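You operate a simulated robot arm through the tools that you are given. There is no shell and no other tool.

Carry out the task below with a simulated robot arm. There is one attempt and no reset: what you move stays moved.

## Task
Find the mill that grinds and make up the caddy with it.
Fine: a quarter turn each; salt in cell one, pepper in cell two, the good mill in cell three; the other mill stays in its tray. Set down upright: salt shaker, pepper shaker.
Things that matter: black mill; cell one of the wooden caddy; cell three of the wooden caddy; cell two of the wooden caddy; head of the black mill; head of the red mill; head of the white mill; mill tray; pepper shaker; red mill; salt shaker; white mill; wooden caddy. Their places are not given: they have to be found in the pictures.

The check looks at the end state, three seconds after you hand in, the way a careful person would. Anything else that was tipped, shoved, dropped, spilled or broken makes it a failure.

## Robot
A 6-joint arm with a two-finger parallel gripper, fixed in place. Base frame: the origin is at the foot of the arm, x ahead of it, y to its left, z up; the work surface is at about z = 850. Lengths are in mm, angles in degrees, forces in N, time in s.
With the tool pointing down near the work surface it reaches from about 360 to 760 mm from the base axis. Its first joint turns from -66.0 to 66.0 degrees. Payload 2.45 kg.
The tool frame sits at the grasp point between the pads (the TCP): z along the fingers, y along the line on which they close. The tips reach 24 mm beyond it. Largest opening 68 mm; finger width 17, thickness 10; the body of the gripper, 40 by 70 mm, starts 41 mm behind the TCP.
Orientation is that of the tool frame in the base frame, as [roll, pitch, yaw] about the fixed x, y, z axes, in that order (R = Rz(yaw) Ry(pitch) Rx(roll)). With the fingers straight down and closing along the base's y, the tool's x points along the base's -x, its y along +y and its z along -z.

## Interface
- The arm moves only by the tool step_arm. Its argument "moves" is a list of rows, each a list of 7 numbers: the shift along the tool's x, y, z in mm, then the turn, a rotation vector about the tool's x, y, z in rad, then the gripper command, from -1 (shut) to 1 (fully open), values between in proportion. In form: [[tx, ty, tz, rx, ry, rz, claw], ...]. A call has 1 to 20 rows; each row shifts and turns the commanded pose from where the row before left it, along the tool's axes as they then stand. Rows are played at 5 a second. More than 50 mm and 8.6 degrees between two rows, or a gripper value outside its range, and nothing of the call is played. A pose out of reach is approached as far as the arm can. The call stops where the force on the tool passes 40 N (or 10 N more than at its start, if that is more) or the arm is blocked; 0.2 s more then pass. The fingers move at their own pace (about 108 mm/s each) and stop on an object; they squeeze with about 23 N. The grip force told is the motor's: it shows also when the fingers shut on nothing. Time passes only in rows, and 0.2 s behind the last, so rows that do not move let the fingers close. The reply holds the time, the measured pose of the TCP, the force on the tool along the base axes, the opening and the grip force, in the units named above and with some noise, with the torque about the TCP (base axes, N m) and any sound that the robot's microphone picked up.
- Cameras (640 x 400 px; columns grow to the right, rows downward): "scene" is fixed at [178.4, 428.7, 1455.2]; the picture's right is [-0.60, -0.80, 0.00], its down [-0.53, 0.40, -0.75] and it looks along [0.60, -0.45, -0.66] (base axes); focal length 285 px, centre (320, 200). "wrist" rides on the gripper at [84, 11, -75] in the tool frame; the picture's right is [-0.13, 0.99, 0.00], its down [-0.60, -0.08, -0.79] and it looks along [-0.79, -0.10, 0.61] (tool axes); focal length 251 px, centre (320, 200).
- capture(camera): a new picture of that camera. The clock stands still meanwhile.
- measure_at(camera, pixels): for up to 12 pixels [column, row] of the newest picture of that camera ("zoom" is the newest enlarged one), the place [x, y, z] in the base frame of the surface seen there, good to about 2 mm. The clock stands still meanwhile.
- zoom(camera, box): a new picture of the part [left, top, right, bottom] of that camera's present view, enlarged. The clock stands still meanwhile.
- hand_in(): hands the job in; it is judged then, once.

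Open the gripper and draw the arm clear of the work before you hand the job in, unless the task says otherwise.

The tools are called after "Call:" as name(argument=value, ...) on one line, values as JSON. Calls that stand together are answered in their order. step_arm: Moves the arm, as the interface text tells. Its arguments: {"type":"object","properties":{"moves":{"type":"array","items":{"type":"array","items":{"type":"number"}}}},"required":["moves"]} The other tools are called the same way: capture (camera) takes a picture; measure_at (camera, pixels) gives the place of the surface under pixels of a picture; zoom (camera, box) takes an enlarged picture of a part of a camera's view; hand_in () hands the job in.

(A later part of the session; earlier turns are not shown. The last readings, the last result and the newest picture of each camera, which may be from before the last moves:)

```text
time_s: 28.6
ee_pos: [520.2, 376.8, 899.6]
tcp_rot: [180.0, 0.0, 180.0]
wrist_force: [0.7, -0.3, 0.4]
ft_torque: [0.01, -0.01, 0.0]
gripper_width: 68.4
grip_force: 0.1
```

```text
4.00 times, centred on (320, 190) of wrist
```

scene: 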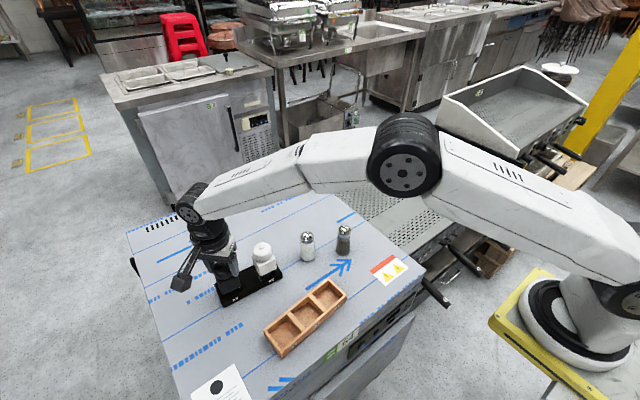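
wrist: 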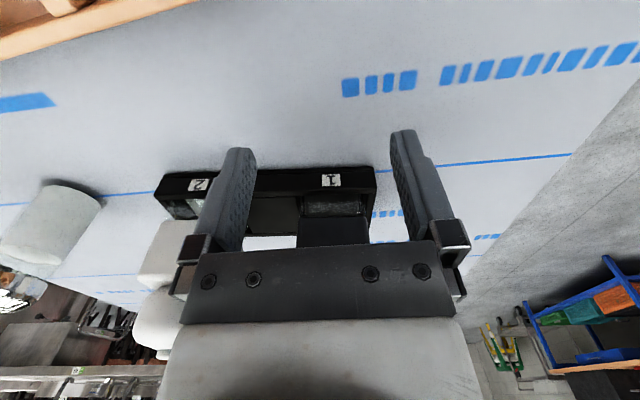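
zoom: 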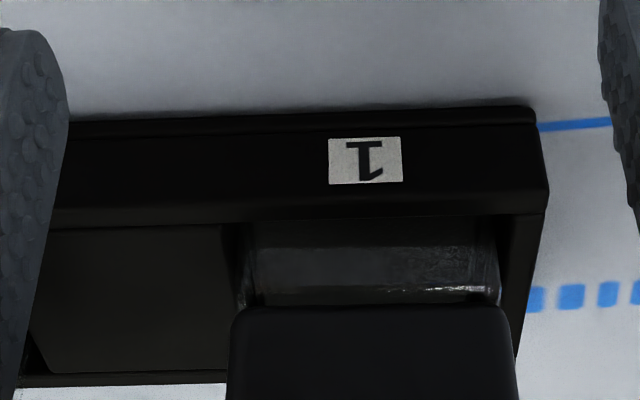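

I enlarge the black mill's glass band further.

Call:
zoom(camera="wrist", box=[295, 185, 375, 225])

```text
8.00 times, centred on (335, 205) of wrist
```

zoom: 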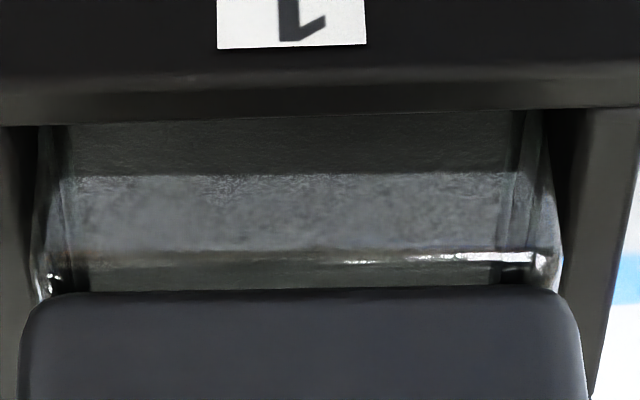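

That looks like plain clear glass. I rise slightly, shift to the white mill's front and take the same view.

Call:
step_arm(moves=[[3, -28.5, 0, 0, 0, 0, 1], [3, -28.5, 0, 0, 0, 0, 1], [0, -28.5, 0, 0, 0, 0, 1], [0, 0, 0, 0, 0, 0, 1]])

Call:
zoom(camera="wrist", box=[240, 140, 400, 240])

Call:
zoom(camera="wrist", box=[280, 185, 360, 225])

```text
time_s: 29.6
ee_pos: [513.5, 291.5, 901.1]
tcp_rot: [-180.0, 0.0, -179.9]
wrist_force: [-0.5, 0.4, 0.9]
ft_torque: [0.0, 0.02, 0.02]
gripper_width: 67.8
grip_force: 0.0
```

```text
4.00 times, centred on (320, 190) of wrist
```

zoom: 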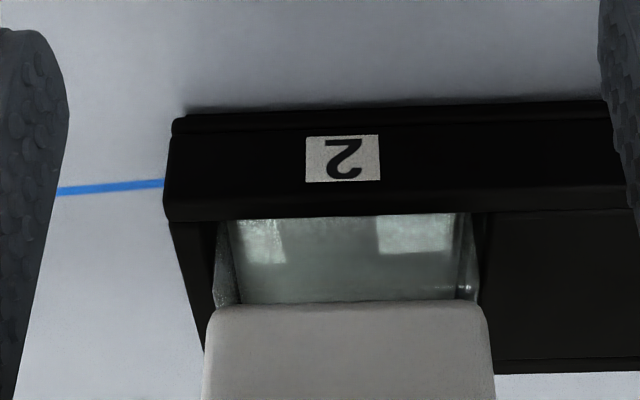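

```text
8.00 times, centred on (320, 205) of wrist
```

zoom: 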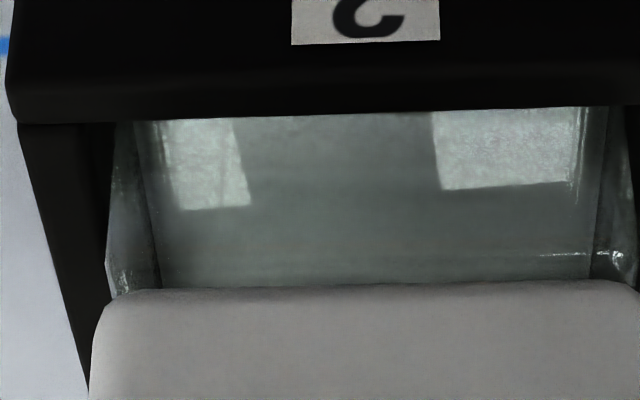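

Both glass bases just mirror their surroundings, so there is no visual clue. I go back above the white mill to retest, reading torque and sound at finer steps.

Call:
step_arm(moves=[[0, 0, -36, 0, 0, 0, 1], [0, 0, -36, 0, 0, 0, 1], [0, 0, -37, 0, 0, 0, 1], [-33, -0.5, 0, 0, 0, 0, 1], [-33.3, -0.5, 0, 0, 0, 0, 1], [0, 0, 0, 0, 0, 0, 1], [0, 0, 0, 0, 0, 0, 1]])

Call:
zoom(camera="wrist", box=[270, 20, 370, 145])

```text
time_s: 31.2
ee_pos: [583.4, 289.5, 1008.9]
tcp_rot: [-179.9, 0.0, -180.0]
wrist_force: [0.2, 0.0, -0.1]
ft_torque: [0.02, -0.01, -0.03]
gripper_width: 67.9
grip_force: 0.0
```

```text
3.20 times, centred on (320, 82) of wrist
```

zoom: 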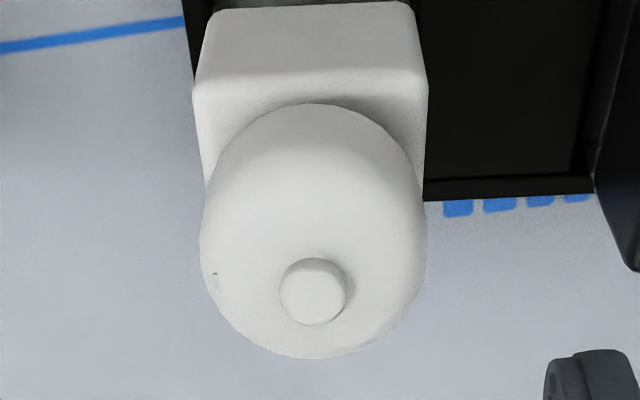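

The white knob is at (314,291), so the tool is about 1.2 mm too far +y and 1.5 mm too far +x. I correct while lowering to z≈953 and grip the head.

Call:
step_arm(moves=[[1.5, -1.2, 15, 0, 0, 0, 1], [0, 0, 20, 0, 0, 0, 1], [0, 0, 14, 0, 0, 0, 1], [0, 0, 7, 0, 0, 0, 1], [0, 0, 0, 0, 0, 0, 1], [0, 0, 0, 0, 0, 0, 0.3], [0, 0, 0, 0, 0, 0, 0.2], [0, 0, 0, 0, 0, 0, -1], [0, 0, 0, 0, 0, 0, -1]])

Call:
capture(camera="wrist")

```text
time_s: 33.2
ee_pos: [581.5, 286.7, 952.4]
tcp_rot: [-180.0, 0.0, 180.0]
wrist_force: [-0.2, -0.2, 0.1]
ft_torque: [-0.03, -0.05, -0.01]
gripper_width: 41.0
grip_force: 23.5
```

```text
taken
```

wrist: 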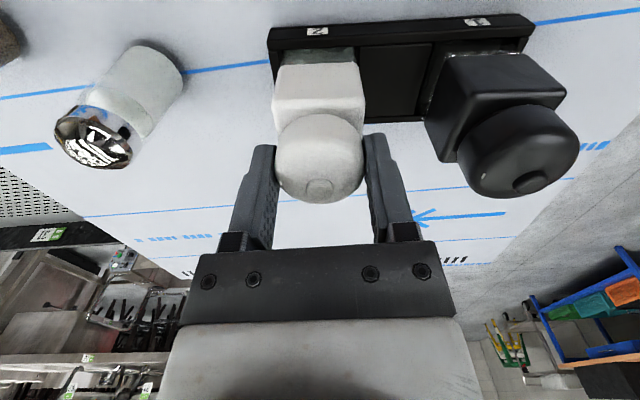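

White head gripped again (41.0 mm). I turn it one more 8.5° step the same way and watch torque and sound.

Call:
step_arm(moves=[[0, 0, 0, 0, 0, 0.148, -1]])

```text
time_s: 33.6
ee_pos: [581.4, 288.0, 953.2]
tcp_rot: [179.9, 0.1, 171.4]
wrist_force: [1.2, -2.7, 2.6]
ft_torque: [-0.22, 0.0, 0.03]
gripper_width: 40.7
grip_force: 22.8
```

No sound. I turn it back by the same step and onward 30° the other way in one call, to test the opposite direction.

Call:
step_arm(moves=[[0, 0, 0, 0, 0, -0.148, -1], [0, 0, 0, 0, 0, -0.1309, -1], [0, 0, 0, 0, 0, -0.1309, -1], [0, 0, 0, 0, 0, -0.1309, -1], [0, 0, 0, 0, 0, -0.1309, -1]])

```text
time_s: 34.8
ee_pos: [580.0, 287.8, 953.3]
tcp_rot: [180.0, 0.2, -149.8]
wrist_force: [2.6, 0.1, 10.0]
ft_torque: [-0.18, -0.09, -0.02]
gripper_width: 40.9
grip_force: 23.3
```

The vertical force rose to 10 N going this way, with no sound. I stop that direction and turn back to yaw 180, then read again.

Call:
step_arm(moves=[[0, 0, 0, 0, 0, 0.1309, -1], [0, 0, 0, 0, 0, 0.1309, -1]])

Call:
capture(camera="wrist")

```text
time_s: 35.4
ee_pos: [579.5, 287.5, 952.7]
tcp_rot: [180.0, 0.1, -165.1]
wrist_force: [5.1, -1.4, 10.1]
ft_torque: [-0.15, -0.2, 0.02]
gripper_width: 40.9
grip_force: 23.0
```

```text
taken
```

wrist: 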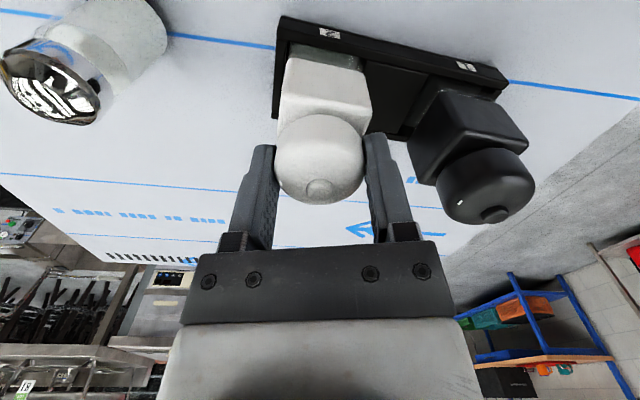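

The force stays at 10 N, probably a residual of a slightly off-centre grip. I bring the head back to the quarter-turn position (yaw 180) and release to clear it.

Call:
step_arm(moves=[[0, 0, 0, 0, 0, 0.1309, -1], [0, 0, 0, 0, 0, 0.1309, -1], [0, 0, 0, 0, 0, 0, -1]])

Call:
zoom(camera="wrist", box=[240, 0, 560, 240])

Call:
zoom(camera="scene", box=[205, 210, 301, 310])

```text
time_s: 36.2
ee_pos: [581.1, 287.1, 951.7]
tcp_rot: [180.0, 0.1, 179.9]
wrist_force: [6.5, -0.5, 10.9]
ft_torque: [0.15, -0.24, -0.03]
gripper_width: 40.9
grip_force: 23.0
```

```text
1.67 times, centred on (400, 120) of wrist
```

zoom: 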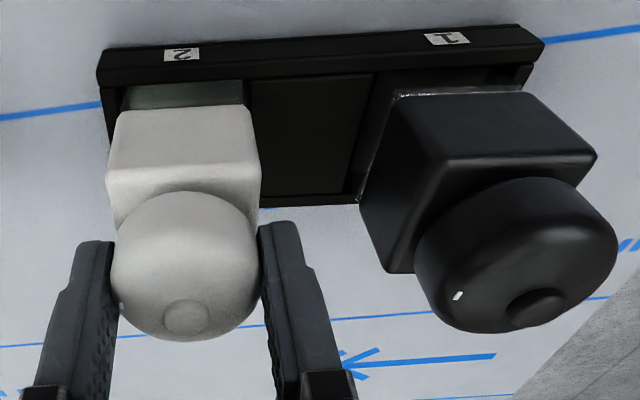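

```text
4.00 times, centred on (253, 260) of scene
```

zoom: 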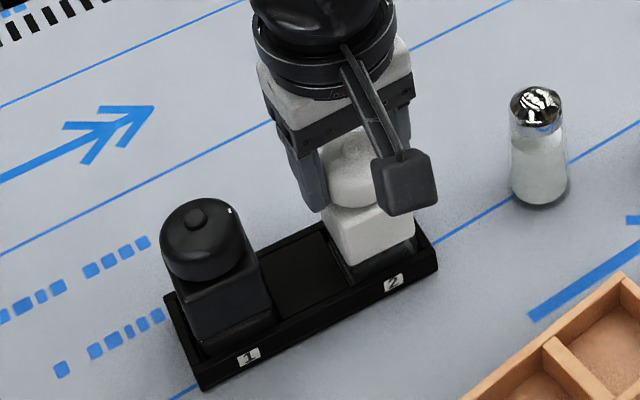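

The white mark is back at the quarter-turn position. I release, rise, and go to the black mill for the same retest.

Call:
step_arm(moves=[[0, 0, 0, 0, 0, 0, 0.4], [0, 0, 0, 0, 0, 0, 1], [0, 0, -20, 0, 0, 0, 1], [0, 0, -25, 0, 0, 0, 1], [0, 0, -15, 0, 0, 0, 1], [-2, 29, 0, 0, 0, 0, 1], [-2, 29, 0, 0, 0, 0, 1], [-2.5, 29.3, 3, 0, 0, 0, 1], [0, 0, 0, 0, 0, 0, 1], [0, 0, 0, 0, 0, 0, 1]])

Call:
zoom(camera="wrist", box=[270, 20, 370, 145])

Call:
zoom(camera="scene", box=[205, 210, 301, 310])

```text
time_s: 38.4
ee_pos: [585.8, 375.8, 1008.7]
tcp_rot: [-180.0, 0.1, 180.0]
wrist_force: [0.3, 0.0, 0.4]
ft_torque: [-0.01, -0.03, -0.01]
gripper_width: 68.0
grip_force: 0.1
```

```text
3.20 times, centred on (320, 82) of wrist
```

zoom: 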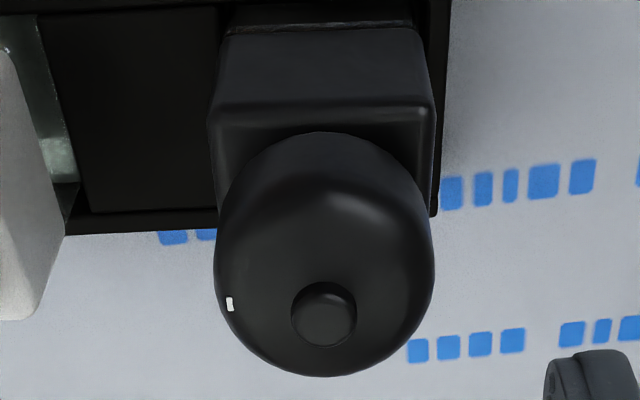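

```text
4.00 times, centred on (253, 260) of scene
```

zoom: 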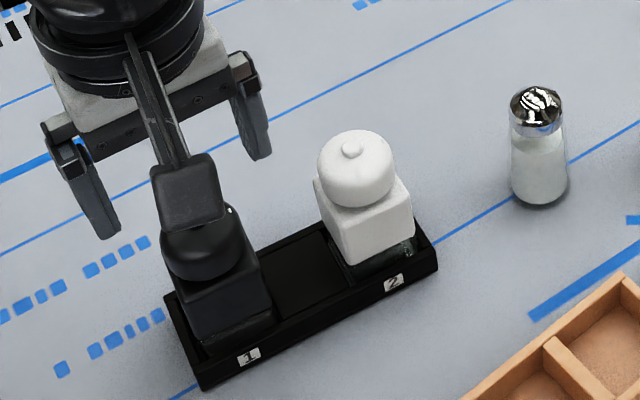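

The black head is within ~1 mm of centred. I correct, lower, grip it and turn one 8.5° step onward.

Call:
step_arm(moves=[[-1, 0.6, 15, 0, 0, 0, 1], [0, 0, 20, 0, 0, 0, 1], [0, 0, 14, 0, 0, 0, 1], [0, 0, 7, 0, 0, 0, 1], [0, 0, 0, 0, 0, 0, 1], [0, 0, 0, 0, 0, 0, 0.3], [0, 0, 0, 0, 0, 0, 0.2], [0, 0, 0, 0, 0, 0, -1], [0, 0, 0, 0, 0, 0, -1]])

Call:
step_arm(moves=[[0, 0, 0, 0, 0, 0.148, -1]])

```text
time_s: 40.4
ee_pos: [586.2, 375.6, 953.7]
tcp_rot: [-180.0, 0.0, -180.0]
wrist_force: [0.2, 0.1, 0.4]
ft_torque: [0.07, 0.0, 0.03]
gripper_width: 41.1
grip_force: 23.1
```

```text
time_s: 40.8
ee_pos: [586.5, 375.8, 953.4]
tcp_rot: [-180.0, 0.0, 171.5]
wrist_force: [-0.6, 0.1, 0.2]
ft_torque: [0.06, 0.06, 0.04]
gripper_width: 40.8
grip_force: 23.1
```

No sound again. I do the same reverse test on black: back 8.5° and 30° the other way.

Call:
step_arm(moves=[[0, 0, 0, 0, 0, -0.148, -1], [0, 0, 0, 0, 0, -0.1309, -1], [0, 0, 0, 0, 0, -0.1309, -1], [0, 0, 0, 0, 0, -0.1309, -1], [0, 0, 0, 0, 0, -0.1309, -1]])

```text
time_s: 42.0
ee_pos: [587.3, 376.7, 953.4]
tcp_rot: [-180.0, 0.1, -149.8]
wrist_force: [-0.3, -1.5, -0.6]
ft_torque: [-0.09, 0.08, -0.05]
gripper_width: 41.0
grip_force: 23.0
```

No sound either way; torque about z reads −0.05 after a counter-clockwise turn and +0.04 after clockwise, near the noise. I take repeated readings at rest to average out noise.

Call:
step_arm(moves=[[0, 0, 0, 0, 0, 0, -1]])

Call:
step_arm(moves=[[0, 0, 0, 0, 0, 0, -1]])

Call:
step_arm(moves=[[0, 0, 0, 0, 0, 0.1309, -1]])

Call:
step_arm(moves=[[0, 0, 0, 0, 0, 0, -1]])

Call:
step_arm(moves=[[0, 0, 0, 0, 0, 0.1309, -1]])

Call:
step_arm(moves=[[0, 0, 0, 0, 0, 0.1309, -1]])

Call:
step_arm(moves=[[0, 0, 0, 0, 0, 0.1309, -1]])

```text
time_s: 42.4
ee_pos: [587.7, 376.5, 953.6]
tcp_rot: [-180.0, 0.1, -149.9]
wrist_force: [-1.8, -1.8, -0.1]
ft_torque: [-0.12, 0.1, 0.0]
gripper_width: 40.8
grip_force: 23.2
```

```text
time_s: 42.8
ee_pos: [587.8, 377.1, 953.9]
tcp_rot: [179.9, -0.1, -150.0]
wrist_force: [-1.3, -1.2, -0.2]
ft_torque: [-0.12, 0.15, -0.01]
gripper_width: 41.0
grip_force: 23.1
```

```text
time_s: 43.2
ee_pos: [587.0, 376.4, 954.0]
tcp_rot: [180.0, 0.1, -157.5]
wrist_force: [0.6, 0.0, -1.4]
ft_torque: [-0.02, -0.05, -0.01]
gripper_width: 40.9
grip_force: 23.5
```

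```text
time_s: 43.6
ee_pos: [587.4, 376.1, 953.4]
tcp_rot: [180.0, 0.0, -157.5]
wrist_force: [0.9, 1.1, -0.3]
ft_torque: [0.02, -0.03, 0.04]
gripper_width: 40.8
grip_force: 22.8
```

```text
time_s: 44.0
ee_pos: [586.6, 377.1, 953.5]
tcp_rot: [-179.9, 0.1, -165.2]
wrist_force: [0.9, 0.9, 0.7]
ft_torque: [0.0, -0.06, -0.02]
gripper_width: 40.9
grip_force: 23.0
```

```text
time_s: 44.4
ee_pos: [587.6, 377.1, 952.8]
tcp_rot: [179.9, 0.0, -172.5]
wrist_force: [0.9, 1.4, 0.5]
ft_torque: [0.05, -0.11, 0.01]
gripper_width: 40.8
grip_force: 23.3
```

```text
time_s: 44.8
ee_pos: [586.8, 376.2, 953.9]
tcp_rot: [-180.0, 0.0, 179.9]
wrist_force: [-1.4, 1.7, 0.8]
ft_torque: [0.07, 0.0, 0.05]
gripper_width: 41.0
grip_force: 22.6
```

Torque shows no residual drag on black. Maybe the whole quarter turn must be made in one sweep to be heard; I open in place, turn the open gripper to yaw 90 and regrip, to sweep the head back and forth over its quarter.

Call:
step_arm(moves=[[0, 0, 0, 0, 0, 0, 0.4], [0, 0, 0, 0, 0, 0, 1], [0, 0, -3, 0, 0, 0, 1], [0, 0, 0, 0, 0, 0.1309, 1], [0, 0, 0, 0, 0, 0.1309, 1], [0, 0, 0, 0, 0, 0.1309, 1], [0, 0, 0, 0, 0, 0.1309, 1], [0, 0, 0, 0, 0, 0.1309, 1], [0, 0, 0, 0, 0, 0.1309, 1], [0, 0, 0, 0, 0, 0.1309, 1], [0, 0, 0, 0, 0, 0.1309, 1], [0, 0, 0, 0, 0, 0.1309, 1], [0, 0, 0, 0, 0, 0.1309, 1], [0, 0, 0, 0, 0, 0.1309, 1], [0, 0, 0, 0, 0, 0.1309, 1], [0, 0, 2, 0, 0, 0, 1], [0, 0, 0, 0, 0, 0, 1]])

Call:
capture(camera="wrist")

```text
time_s: 48.4
ee_pos: [588.4, 375.1, 954.6]
tcp_rot: [-180.0, 0.0, 89.8]
wrist_force: [0.5, 0.0, 0.0]
ft_torque: [0.03, 0.04, 0.0]
gripper_width: 67.9
grip_force: 0.1
```

```text
taken
```

wrist: 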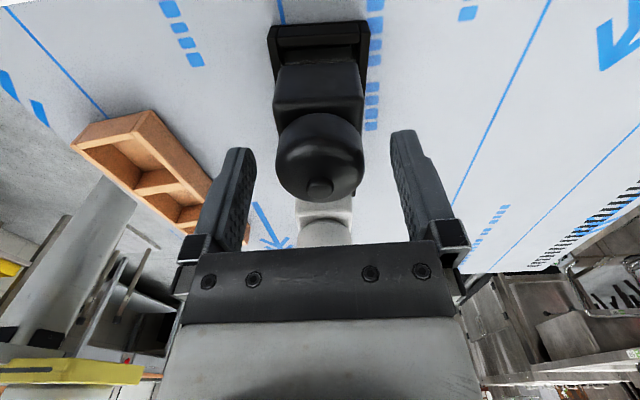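

The black head is centred at column 319. I grip it and sweep it 90° back in a single call.

Call:
step_arm(moves=[[0, 0, 0, 0, 0, 0, 0.3], [0, 0, 0, 0, 0, 0, 0.2], [0, 0, 0, 0, 0, 0, -1], [0, 0, 0, 0, 0, 0, -1]])

Call:
step_arm(moves=[[0, 0, 0, 0, 0, -0.1428, -1], [0, 0, 0, 0, 0, -0.1428, -1], [0, 0, 0, 0, 0, -0.1428, -1], [0, 0, 0, 0, 0, -0.1428, -1], [0, 0, 0, 0, 0, -0.1428, -1], [0, 0, 0, 0, 0, -0.1428, -1], [0, 0, 0, 0, 0, -0.1428, -1], [0, 0, 0, 0, 0, -0.1428, -1], [0, 0, 0, 0, 0, -0.1428, -1], [0, 0, 0, 0, 0, -0.1428, -1], [0, 0, 0, 0, 0, -0.1428, -1]])

```text
time_s: 49.4
ee_pos: [587.9, 376.1, 953.6]
tcp_rot: [-180.0, 0.1, 90.0]
wrist_force: [1.3, 0.3, 0.4]
ft_torque: [0.03, -0.09, -0.07]
gripper_width: 40.6
grip_force: 23.3
```

```text
time_s: 51.8
ee_pos: [586.9, 376.4, 954.4]
tcp_rot: [180.0, 0.1, -179.9]
wrist_force: [3.4, 1.0, 1.7]
ft_torque: [-0.11, -0.23, 0.0]
gripper_width: 41.0
grip_force: 22.8
```

No sound on the backward sweep. I sweep it forward the full quarter in one call.

Call:
step_arm(moves=[[0, 0, 0, 0, 0, 0.1428, -1], [0, 0, 0, 0, 0, 0.1428, -1], [0, 0, 0, 0, 0, 0.1428, -1], [0, 0, 0, 0, 0, 0.1428, -1], [0, 0, 0, 0, 0, 0.1428, -1], [0, 0, 0, 0, 0, 0.1428, -1], [0, 0, 0, 0, 0, 0.1428, -1], [0, 0, 0, 0, 0, 0.1428, -1], [0, 0, 0, 0, 0, 0.1428, -1], [0, 0, 0, 0, 0, 0.1428, -1], [0, 0, 0, 0, 0, 0.1428, -1]])

Call:
zoom(camera="scene", box=[205, 210, 301, 310])

```text
time_s: 54.2
ee_pos: [588.2, 376.4, 954.2]
tcp_rot: [-180.0, 0.0, 89.8]
wrist_force: [0.0, -0.2, 0.1]
ft_torque: [0.06, -0.01, 0.01]
gripper_width: 40.7
grip_force: 23.2
```

```text
4.00 times, centred on (253, 260) of scene
```

zoom: 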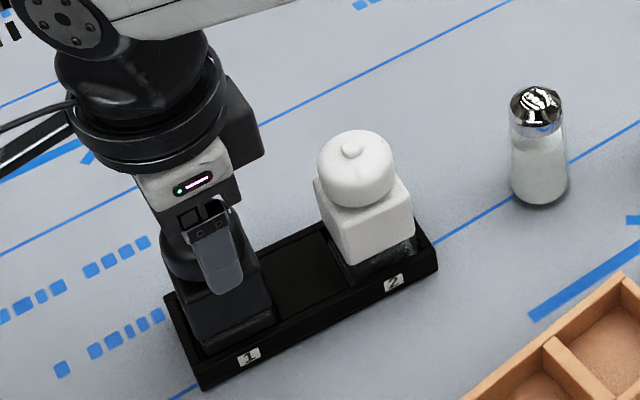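

Black stayed silent over a full quarter sweep both ways. I release it at its quarter-turn position, rise, and move over the white mill at yaw 90 for the same full sweep.

Call:
step_arm(moves=[[0, 0, 0, 0, 0, 0, 0.4], [0, 0, 0, 0, 0, 0, 1], [0, 0, -20, 0, 0, 0, 1], [0, 0, -20, 0, 0, 0, 1], [0, 0, -16, 0, 0, 0, 1], [-29, -2.3, 0, 0, 0, 0, 1], [-29, -2.3, 0, 0, 0, 0, 1], [-29, -2.3, 0, 0, 0, 0, 1], [0, 0, 0, 0, 0, 0, 1], [0, 0, 0, 0, 0, 0, 1]])

Call:
zoom(camera="wrist", box=[270, 20, 370, 145])

Call:
capture(camera="wrist")

```text
time_s: 56.4
ee_pos: [581.1, 288.7, 1011.0]
tcp_rot: [179.9, 0.0, 90.1]
wrist_force: [0.2, -0.2, 0.2]
ft_torque: [-0.01, 0.02, -0.01]
gripper_width: 68.1
grip_force: 0.0
```

```text
3.20 times, centred on (320, 82) of wrist
```

zoom: 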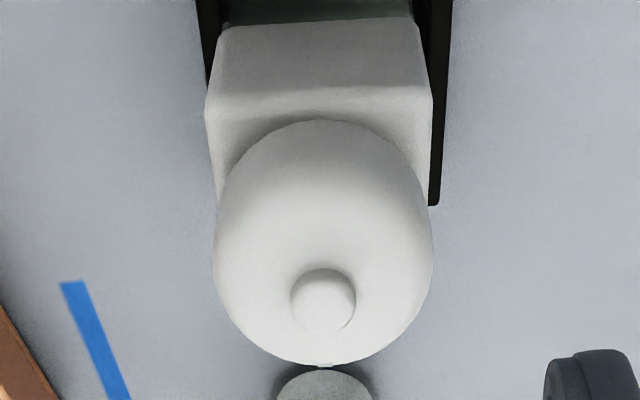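

```text
taken
```

wrist: 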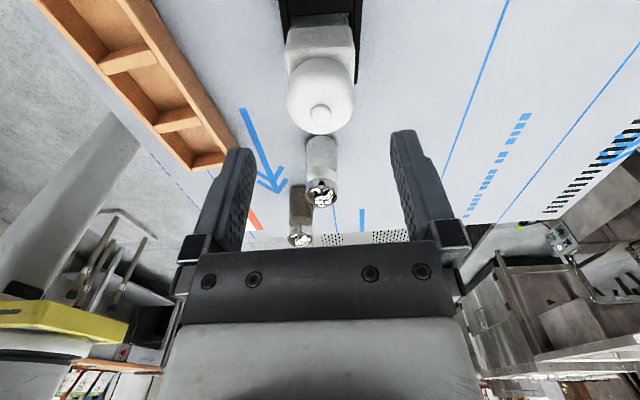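

The white head is within about 1 mm of centred with its mark on the far (−y) side. I correct, lower and grip.

Call:
step_arm(moves=[[1, 0.5, 15, 0, 0, 0, 1], [0, 0, 20, 0, 0, 0, 1], [0, 0, 14, 0, 0, 0, 1], [0, 0, 8, 0, 0, 0, 1], [0, 0, 0, 0, 0, 0, 1], [0, 0, 0, 0, 0, 0, 0.3], [0, 0, 0, 0, 0, 0, 0.2], [0, 0, 0, 0, 0, 0, -1], [0, 0, 0, 0, 0, 0, -1]])

Call:
capture(camera="wrist")

```text
time_s: 58.4
ee_pos: [579.7, 290.9, 953.4]
tcp_rot: [180.0, 0.1, 90.0]
wrist_force: [-0.4, 1.1, -0.6]
ft_torque: [0.02, 0.0, 0.04]
gripper_width: 40.7
grip_force: 22.7
```

```text
taken
```

wrist: 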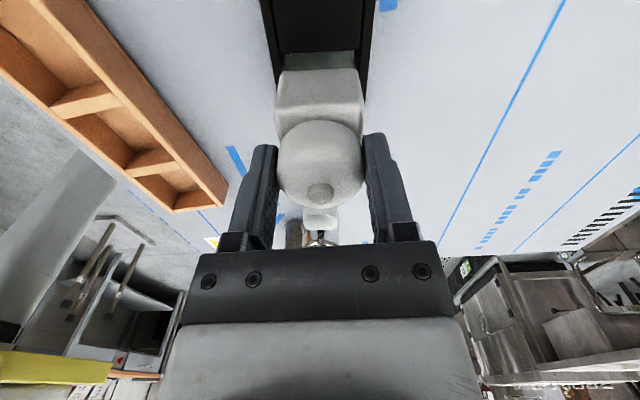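

White head gripped cleanly with almost no side force. I sweep it back 90° in one call.

Call:
step_arm(moves=[[0, 0, 0, 0, 0, -0.1428, -1], [0, 0, 0, 0, 0, -0.1428, -1], [0, 0, 0, 0, 0, -0.1428, -1], [0, 0, 0, 0, 0, -0.1428, -1], [0, 0, 0, 0, 0, -0.1428, -1], [0, 0, 0, 0, 0, -0.1428, -1], [0, 0, 0, 0, 0, -0.1428, -1], [0, 0, 0, 0, 0, -0.1428, -1], [0, 0, 0, 0, 0, -0.1428, -1], [0, 0, 0, 0, 0, -0.1428, -1], [0, 0, 0, 0, 0, -0.1428, -1]])

Call:
step_arm(moves=[[0, 0, 0, 0, 0, 0, -1]])

```text
time_s: 60.8
ee_pos: [581.2, 290.2, 954.7]
tcp_rot: [-179.9, 0.0, -179.9]
wrist_force: [-0.9, -7.0, -0.3]
ft_torque: [-0.52, 0.09, -0.01]
gripper_width: 41.0
grip_force: 23.4
```

```text
time_s: 61.2
ee_pos: [580.9, 289.8, 953.6]
tcp_rot: [-180.0, 0.0, -179.9]
wrist_force: [-1.0, -7.1, -0.1]
ft_torque: [-0.48, 0.17, -0.03]
gripper_width: 41.0
grip_force: 23.2
```

No sound. I sweep it forward again through the quarter turn.

Call:
step_arm(moves=[[0, 0, 0, 0, 0, 0.1428, -1], [0, 0, 0, 0, 0, 0.1428, -1], [0, 0, 0, 0, 0, 0.1428, -1], [0, 0, 0, 0, 0, 0.1428, -1], [0, 0, 0, 0, 0, 0.1428, -1], [0, 0, 0, 0, 0, 0.1428, -1], [0, 0, 0, 0, 0, 0.1428, -1], [0, 0, 0, 0, 0, 0.1428, -1], [0, 0, 0, 0, 0, 0.1428, -1], [0, 0, 0, 0, 0, 0.1428, -1], [0, 0, 0, 0, 0, 0.1428, -1]])

Call:
zoom(camera="scene", box=[205, 210, 301, 310])

```text
time_s: 63.6
ee_pos: [580.1, 290.7, 953.8]
tcp_rot: [-179.9, 0.0, 89.9]
wrist_force: [0.9, 0.0, -1.0]
ft_torque: [0.01, -0.11, -0.01]
gripper_width: 40.9
grip_force: 23.2
```

```text
4.00 times, centred on (253, 260) of scene
```

zoom: 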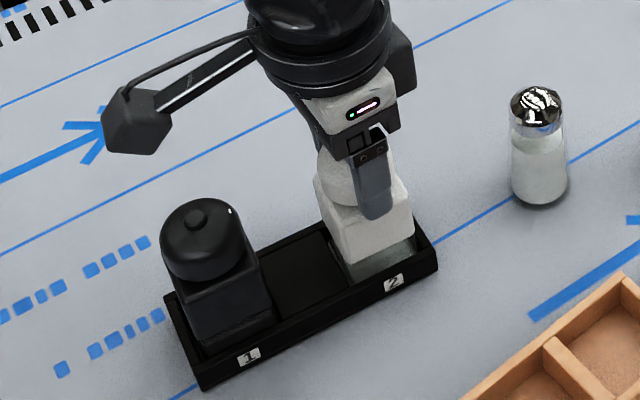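

The white mill's glass looks paler now at (385,255) than in the earlier picture from the same pose. I enlarge it with the same box as before.

Call:
zoom(camera="scene", box=[240, 258, 280, 288])

Call:
zoom(camera="scene", box=[222, 270, 262, 300])

```text
13.33 times, centred on (260, 273) of scene
```

zoom: 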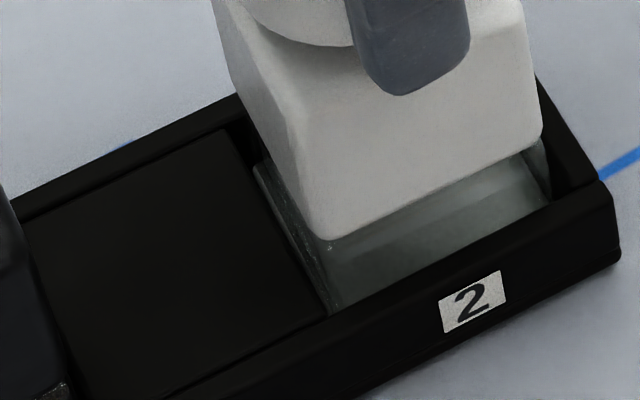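

```text
13.33 times, centred on (242, 285) of scene
```

zoom: 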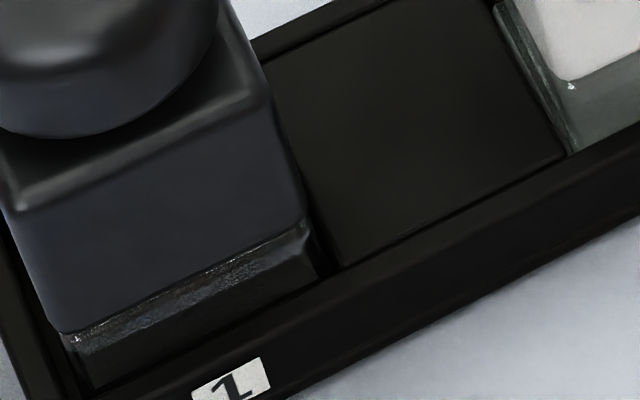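

Reflections in the glass change with the arm's pose, so I'll compare under identical conditions: release white, rise, turn back to yaw 180 and return to the starting pose.

Call:
step_arm(moves=[[0, 0, 0, 0, 0, 0, 0.4], [0, 0, 0, 0, 0, 0, 1], [0, 0, -20, 0, 0, 0, 1], [0, 0, -25, 0, 0, 0, 1], [0, 0, -25, 0, 0, 0, 1], [0, 0, -10, 0, 0, -0.1428, 1], [0, 0, -10, 0, 0, -0.1428, 1], [0, 0, -10, 0, 0, -0.1428, 1], [0, 0, -10, 0, 0, -0.1428, 1], [0, 0, -10, 0, 0, -0.1428, 1], [0, 0, -10, 0, 0, -0.1428, 1], [0, 0, -10, 0, 0, -0.1428, 1], [0, 0, -10, 0, 0, -0.1428, 1], [0, 0, -10, 0, 0, -0.1428, 1], [0, 0, -10, 0, 0, -0.1428, 1], [0, 0, -10, 0, 0, -0.1428, 1]])

Call:
step_arm(moves=[[30.5, -14.2, -22, 0, 0, 0, 1], [30.5, -14.2, -22, 0, 0, 0, 1], [30.5, -14.2, -22, 0, 0, 0, 1], [30.5, -14.2, -22, 0, 0, 0, 1], [30.5, -14.2, -22, 0, 0, 0, 1], [0, 0, 0, 0, 0, 0, 1]])

Call:
zoom(camera="scene", box=[205, 230, 301, 310])

Call:
zoom(camera="wrist", box=[220, 0, 480, 150])

```text
time_s: 67.0
ee_pos: [581.5, 289.7, 1133.5]
tcp_rot: [180.0, 0.0, -179.8]
wrist_force: [0.2, 0.3, 0.0]
ft_torque: [0.01, -0.03, 0.01]
gripper_width: 68.1
grip_force: 0.1
```

```text
time_s: 68.4
ee_pos: [428.9, 219.3, 1242.6]
tcp_rot: [180.0, 0.0, 180.0]
wrist_force: [0.0, 0.1, 0.0]
ft_torque: [0.0, -0.03, -0.02]
gripper_width: 67.9
grip_force: 0.1
```

```text
5.00 times, centred on (253, 270) of scene
```

zoom: 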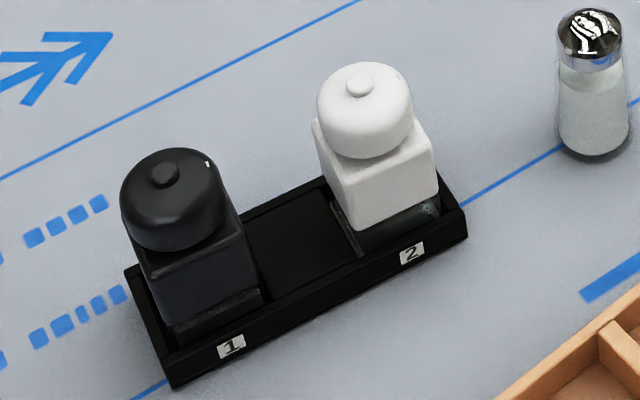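

```text
2.46 times, centred on (350, 75) of wrist
```

zoom: 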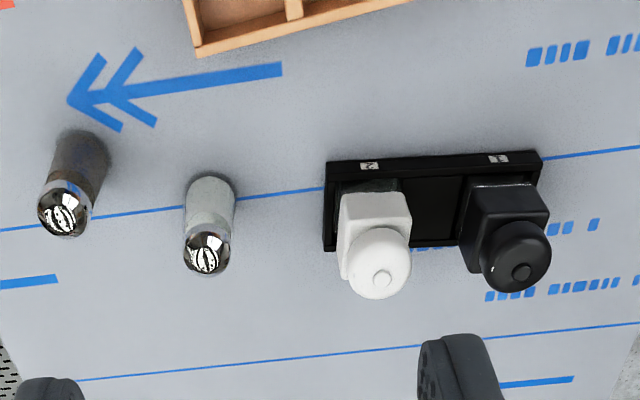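

White's glass looks as it did at the start; black's strip at (215,315) looks greyer. I enlarge both strips from this pose.

Call:
zoom(camera="scene", box=[222, 270, 262, 300])

Call:
zoom(camera="scene", box=[256, 258, 296, 288])

```text
13.33 times, centred on (242, 285) of scene
```

zoom: 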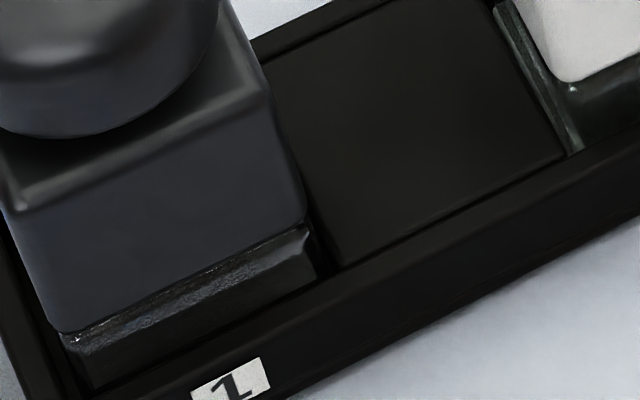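

```text
13.33 times, centred on (276, 273) of scene
```

zoom: 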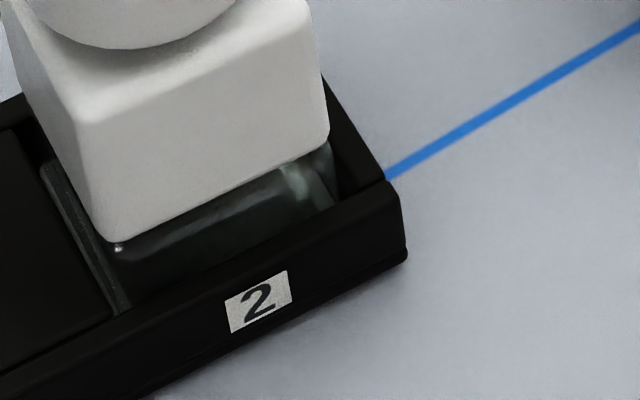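

To see whether black's glass really changed, I go back once more to the viewpoint of my second picture (about 459.5, 328, 1020) and take the same zooms.

Call:
step_arm(moves=[[-10, 36, 40, 0, 0, 0, 1], [-10, 36, 40, 0, 0, 0, 1], [-11, 36.8, 40, 0, 0, 0, 1], [0, 0, 35, 0, 0, 0, 1], [0, 0, 35, 0, 0, 0, 1], [0, 0, 32, 0, 0, 0, 1], [0, 0, 0, 0, 0, 0, 1], [0, 0, 0, 0, 0, 0, 1]])

Call:
zoom(camera="wrist", box=[220, 40, 460, 190])

Call:
zoom(camera="wrist", box=[256, 115, 416, 235])

```text
refused: row 1 steps farther than a row can; nothing moved
```

```text
2.67 times, centred on (340, 115) of wrist
```

zoom: 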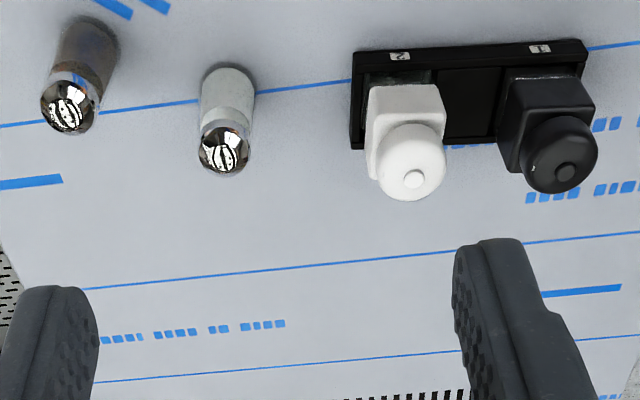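

```text
3.33 times, centred on (336, 175) of wrist
```

zoom: 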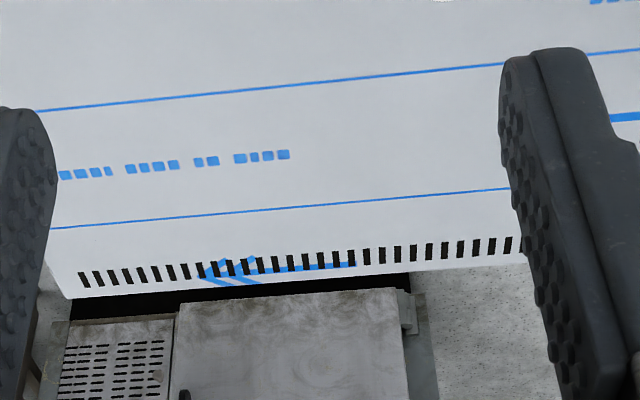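

The first row exceeded 50 mm so nothing moved. I repeat with smaller steps to (459.5, 328, 1020).

Call:
step_arm(moves=[[-5, 18, 37, 0, 0, 0, 1], [-5, 18, 37, 0, 0, 0, 1], [-5, 18, 37, 0, 0, 0, 1], [-5, 18, 37, 0, 0, 0, 1], [-5, 18, 37, 0, 0, 0, 1], [-5, 18, 37, 0, 0, 0, 1], [0, 0, 0, 0, 0, 0, 1], [0, 0, 0, 0, 0, 0, 1]])

Call:
zoom(camera="wrist", box=[220, 40, 460, 190])

Call:
zoom(camera="wrist", box=[256, 115, 416, 235])

```text
time_s: 70.2
ee_pos: [458.4, 326.0, 1021.9]
tcp_rot: [-179.9, 0.0, 180.0]
wrist_force: [-0.6, 0.2, 0.2]
ft_torque: [0.03, -0.03, 0.02]
gripper_width: 68.2
grip_force: 0.0
```

```text
2.67 times, centred on (340, 115) of wrist
```

zoom: 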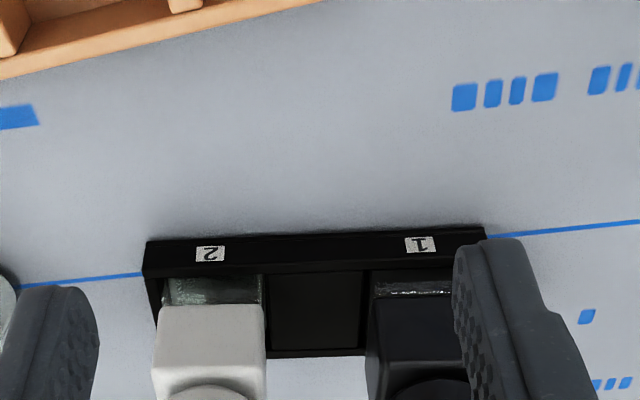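

```text
3.33 times, centred on (336, 175) of wrist
```

zoom: 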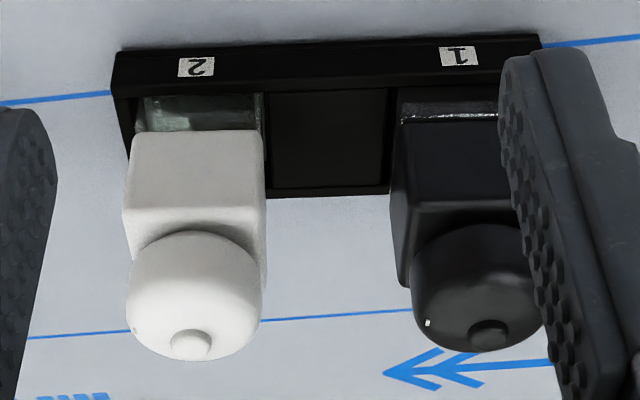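

Compared with my first view, black's glass band went from bright and clear to dark and grainy, while white's kept its clear greenish look. I enlarge both bands again.

Call:
zoom(camera="wrist", box=[350, 132, 386, 156])

Call:
zoom(camera="wrist", box=[285, 132, 325, 160])

Call:
measure_at(camera="wrist", pixels=[[362, 141], [370, 143], [375, 142], [368, 139], [300, 145], [305, 143], [312, 147], [295, 143]])

```text
16.00 times, centred on (368, 144) of wrist
```

zoom: 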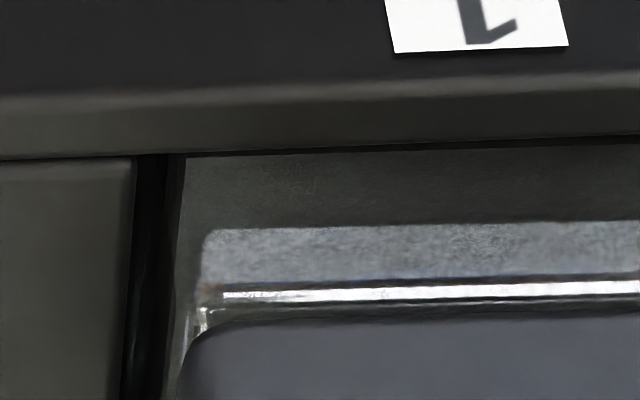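

```text
14.29 times, centred on (305, 146) of wrist
```

zoom: 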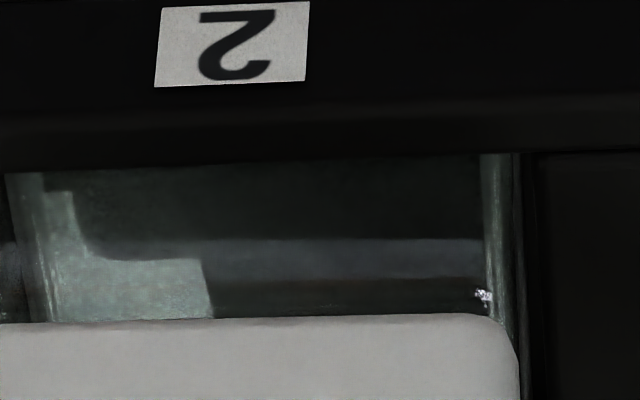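

```text
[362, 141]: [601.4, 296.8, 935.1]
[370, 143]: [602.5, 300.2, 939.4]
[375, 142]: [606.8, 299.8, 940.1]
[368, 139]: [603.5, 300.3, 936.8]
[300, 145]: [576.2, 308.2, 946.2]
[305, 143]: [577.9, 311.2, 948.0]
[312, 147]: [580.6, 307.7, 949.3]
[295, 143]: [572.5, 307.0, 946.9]
```

(Those measures were from an older full capture, so I disregard them.) White's glass stays green-clear while black's now shows a dark brown grainy fill, pointing to black as the mill that grinds. I take a fresh wrist capture and measure the tray edge and black body faces to get their orientation.

Call:
capture(camera="wrist")

Call:
zoom(camera="wrist", box=[270, 110, 410, 215])

```text
taken
```

wrist: 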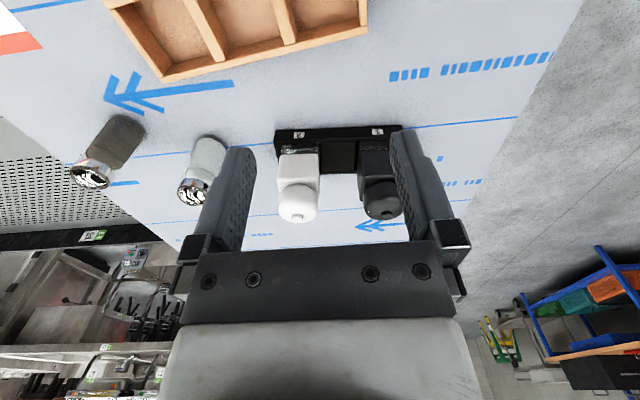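

```text
3.81 times, centred on (340, 162) of wrist
```

zoom: 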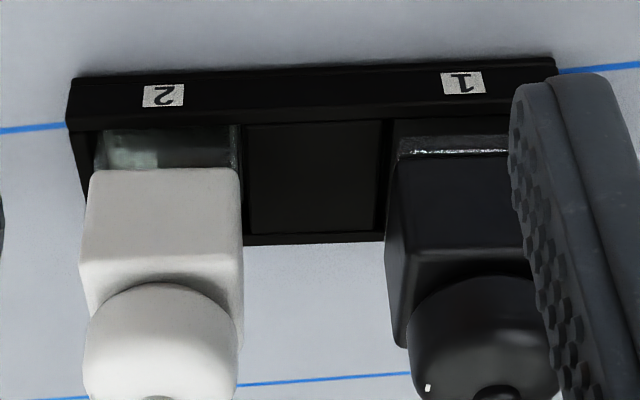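

Measuring the labels on the tray's front face and edges of both bodies for the yaw.

Call:
measure_at(camera="zoom", pixels=[[163, 95], [464, 83], [250, 92], [400, 86], [100, 240], [225, 237], [405, 245], [515, 240], [100, 200], [225, 198], [405, 200], [510, 195]])

Call:
measure_at(camera="zoom", pixels=[[415, 150], [470, 148], [415, 130], [470, 128], [150, 150], [200, 150], [150, 140], [470, 142], [220, 160], [310, 180]])

```text
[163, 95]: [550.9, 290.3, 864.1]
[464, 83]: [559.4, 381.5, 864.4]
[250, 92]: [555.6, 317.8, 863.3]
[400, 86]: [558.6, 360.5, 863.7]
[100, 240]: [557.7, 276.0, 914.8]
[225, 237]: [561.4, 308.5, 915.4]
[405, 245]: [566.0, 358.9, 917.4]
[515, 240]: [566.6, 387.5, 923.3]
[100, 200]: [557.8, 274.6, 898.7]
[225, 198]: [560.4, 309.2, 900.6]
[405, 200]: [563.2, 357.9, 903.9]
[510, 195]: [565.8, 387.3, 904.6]
```

```text
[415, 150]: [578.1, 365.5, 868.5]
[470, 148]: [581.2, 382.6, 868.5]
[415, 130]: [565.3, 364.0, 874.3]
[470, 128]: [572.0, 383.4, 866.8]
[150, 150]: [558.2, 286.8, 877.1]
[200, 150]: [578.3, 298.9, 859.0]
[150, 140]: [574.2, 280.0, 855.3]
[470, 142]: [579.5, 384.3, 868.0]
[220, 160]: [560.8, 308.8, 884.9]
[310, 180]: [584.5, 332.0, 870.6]
```

Very telling: seen through the glass, black now shows an inner surface at z≈868 where before its turn I measured 854.8, while white still shows its floor at 855–859. I measure a few more points to confirm.

Call:
measure_at(camera="zoom", pixels=[[430, 146], [445, 143], [490, 145], [430, 138], [455, 150], [180, 145], [210, 145], [165, 160], [190, 135], [120, 140]])

```text
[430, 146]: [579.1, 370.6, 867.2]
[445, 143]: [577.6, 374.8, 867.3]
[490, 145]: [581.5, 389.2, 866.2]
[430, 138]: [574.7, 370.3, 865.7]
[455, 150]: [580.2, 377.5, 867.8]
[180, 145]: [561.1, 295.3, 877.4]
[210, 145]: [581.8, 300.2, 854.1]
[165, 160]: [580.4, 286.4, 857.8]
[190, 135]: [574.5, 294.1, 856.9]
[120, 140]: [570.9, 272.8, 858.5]
```

Confirmed: black now holds grounds to z≈867 while white's cup is empty, so black is the good mill for cell three. Next I look at the caddy with the wrist camera to fix the cells precisely.

Call:
step_arm(moves=[[37.7, -15.3, -12.7, 0, 0, 0, 1], [37.7, -15.3, -12.7, 0, 0, 0, 1], [37.7, -15.3, -12.7, 0, 0, 0, 1], [0, 0, 0, 0, 0, 0, 1], [0, 0, 0, 0, 0, 0, 1]])

Call:
capture(camera="wrist")

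```text
time_s: 71.4
ee_pos: [346.7, 281.5, 1060.2]
tcp_rot: [180.0, 0.0, 179.9]
wrist_force: [-0.5, 0.2, 0.4]
ft_torque: [-0.01, -0.01, -0.02]
gripper_width: 68.2
grip_force: 0.0
```

```text
taken
```

wrist: 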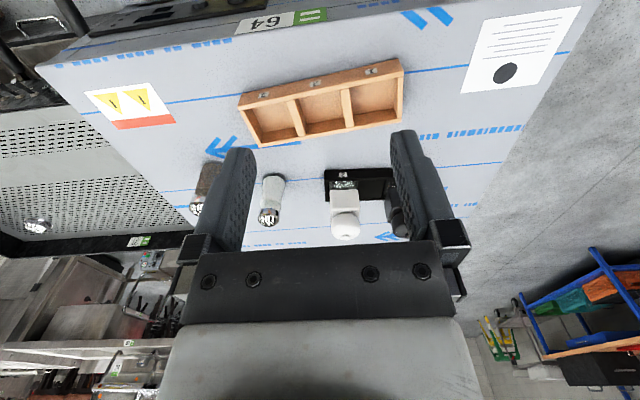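

The caddy lies at (320,103) in the wrist view, cell 3 on the left here. I enlarge it for precise measuring.

Call:
zoom(camera="wrist", box=[230, 50, 410, 155])

```text
3.56 times, centred on (320, 102) of wrist
```

zoom: 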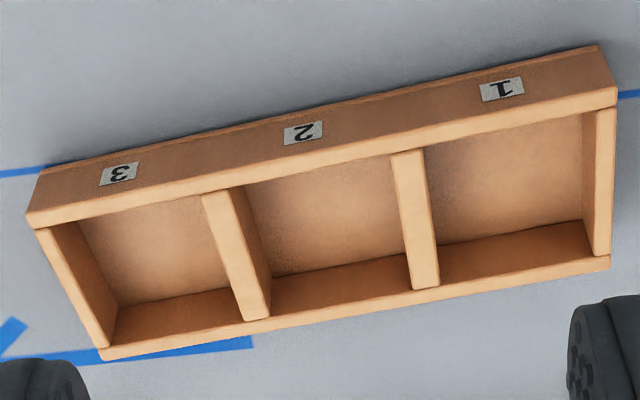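

Measuring points on the centre lines of rim and dividers.

Call:
measure_at(camera="zoom", pixels=[[120, 209], [300, 170], [500, 129], [150, 347], [340, 308], [520, 278], [62, 265], [88, 315], [222, 225], [248, 290], [408, 185], [425, 260]])

Call:
measure_at(camera="zoom", pixels=[[602, 150], [599, 220], [30, 224], [103, 352], [613, 97], [606, 266], [165, 245], [335, 215], [510, 180], [236, 250], [210, 250], [120, 300]])

```text
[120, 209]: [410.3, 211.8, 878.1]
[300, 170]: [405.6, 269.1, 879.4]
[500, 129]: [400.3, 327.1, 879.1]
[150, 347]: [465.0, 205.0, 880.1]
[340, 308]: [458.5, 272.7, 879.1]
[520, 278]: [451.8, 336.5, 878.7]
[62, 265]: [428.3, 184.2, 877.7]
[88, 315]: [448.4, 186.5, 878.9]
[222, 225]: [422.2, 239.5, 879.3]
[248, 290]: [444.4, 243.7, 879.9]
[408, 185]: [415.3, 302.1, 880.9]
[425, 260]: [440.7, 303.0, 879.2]
```

```text
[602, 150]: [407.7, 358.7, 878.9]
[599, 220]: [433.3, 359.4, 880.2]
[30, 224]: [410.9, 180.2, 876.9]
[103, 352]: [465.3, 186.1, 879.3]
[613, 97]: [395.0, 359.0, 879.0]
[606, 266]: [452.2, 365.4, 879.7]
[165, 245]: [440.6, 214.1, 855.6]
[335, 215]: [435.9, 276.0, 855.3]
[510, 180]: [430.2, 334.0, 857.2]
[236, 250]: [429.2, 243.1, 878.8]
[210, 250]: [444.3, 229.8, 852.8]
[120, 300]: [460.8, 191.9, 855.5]
```

Cell centres come out near: cell 1 (426,330.5), cell 2 (432,272), cell 3 (437,214), floor z≈856, caddy yaw ≈ +5.5°. Now I measure the shakers in the scene view.

Call:
zoom(camera="scene", box=[285, 220, 365, 270])

```text
8.00 times, centred on (325, 245) of scene
```

zoom: 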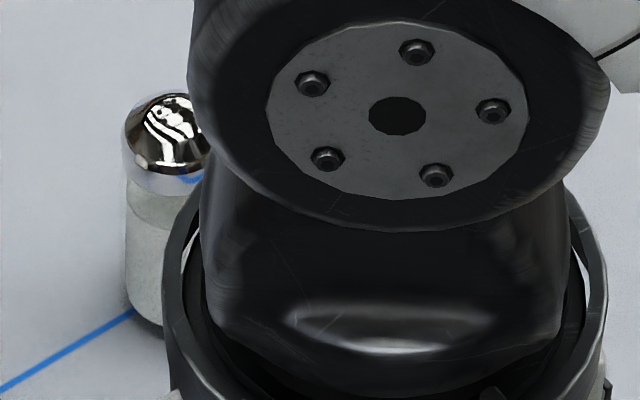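

The arm hides the shakers from the scene camera, so I move to about (430,140,1030) to see them with the wrist camera.

Call:
step_arm(moves=[[-20.8, -35.3, 7.5, 0, 0, 0, 1], [-20.8, -35.3, 7.5, 0, 0, 0, 1], [-20.8, -35.3, 7.5, 0, 0, 0, 1], [-20.8, -35.3, 7.5, 0, 0, 0, 1], [0, 0, 0, 0, 0, 0, 1], [0, 0, 0, 0, 0, 0, 1]])

Call:
capture(camera="wrist")

Call:
zoom(camera="wrist", box=[210, 90, 430, 230])

```text
time_s: 72.8
ee_pos: [428.3, 139.7, 1030.2]
tcp_rot: [-180.0, 0.0, 179.9]
wrist_force: [0.9, -0.6, 0.6]
ft_torque: [-0.01, 0.01, 0.01]
gripper_width: 67.9
grip_force: 0.0
```

```text
taken
```

wrist: 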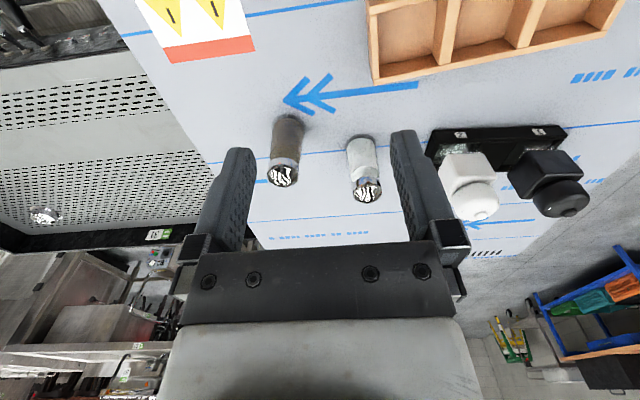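

```text
2.86 times, centred on (320, 160) of wrist
```

zoom: 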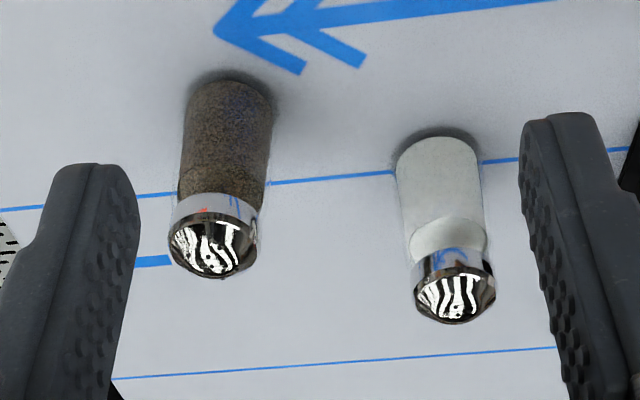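

Measuring the shakers' sides, lids and bases in this zoom.

Call:
measure_at(camera="zoom", pixels=[[455, 295], [440, 240], [440, 190], [440, 142], [402, 180], [480, 175], [415, 280], [495, 275]])

Call:
measure_at(camera="zoom", pixels=[[210, 250], [215, 200], [225, 140], [230, 85], [186, 140], [268, 135], [170, 235], [256, 235]])

```text
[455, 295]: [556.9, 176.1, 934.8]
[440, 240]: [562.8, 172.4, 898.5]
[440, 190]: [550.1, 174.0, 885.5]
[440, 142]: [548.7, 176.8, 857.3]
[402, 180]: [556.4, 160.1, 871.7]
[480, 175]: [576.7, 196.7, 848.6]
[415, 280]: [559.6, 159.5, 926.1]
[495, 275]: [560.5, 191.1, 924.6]
```

```text
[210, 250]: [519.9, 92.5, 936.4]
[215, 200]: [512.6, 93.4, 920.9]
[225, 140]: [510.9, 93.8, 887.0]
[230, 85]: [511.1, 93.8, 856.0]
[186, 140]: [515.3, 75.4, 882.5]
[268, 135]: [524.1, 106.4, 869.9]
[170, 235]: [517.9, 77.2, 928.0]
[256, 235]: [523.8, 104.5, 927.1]
```

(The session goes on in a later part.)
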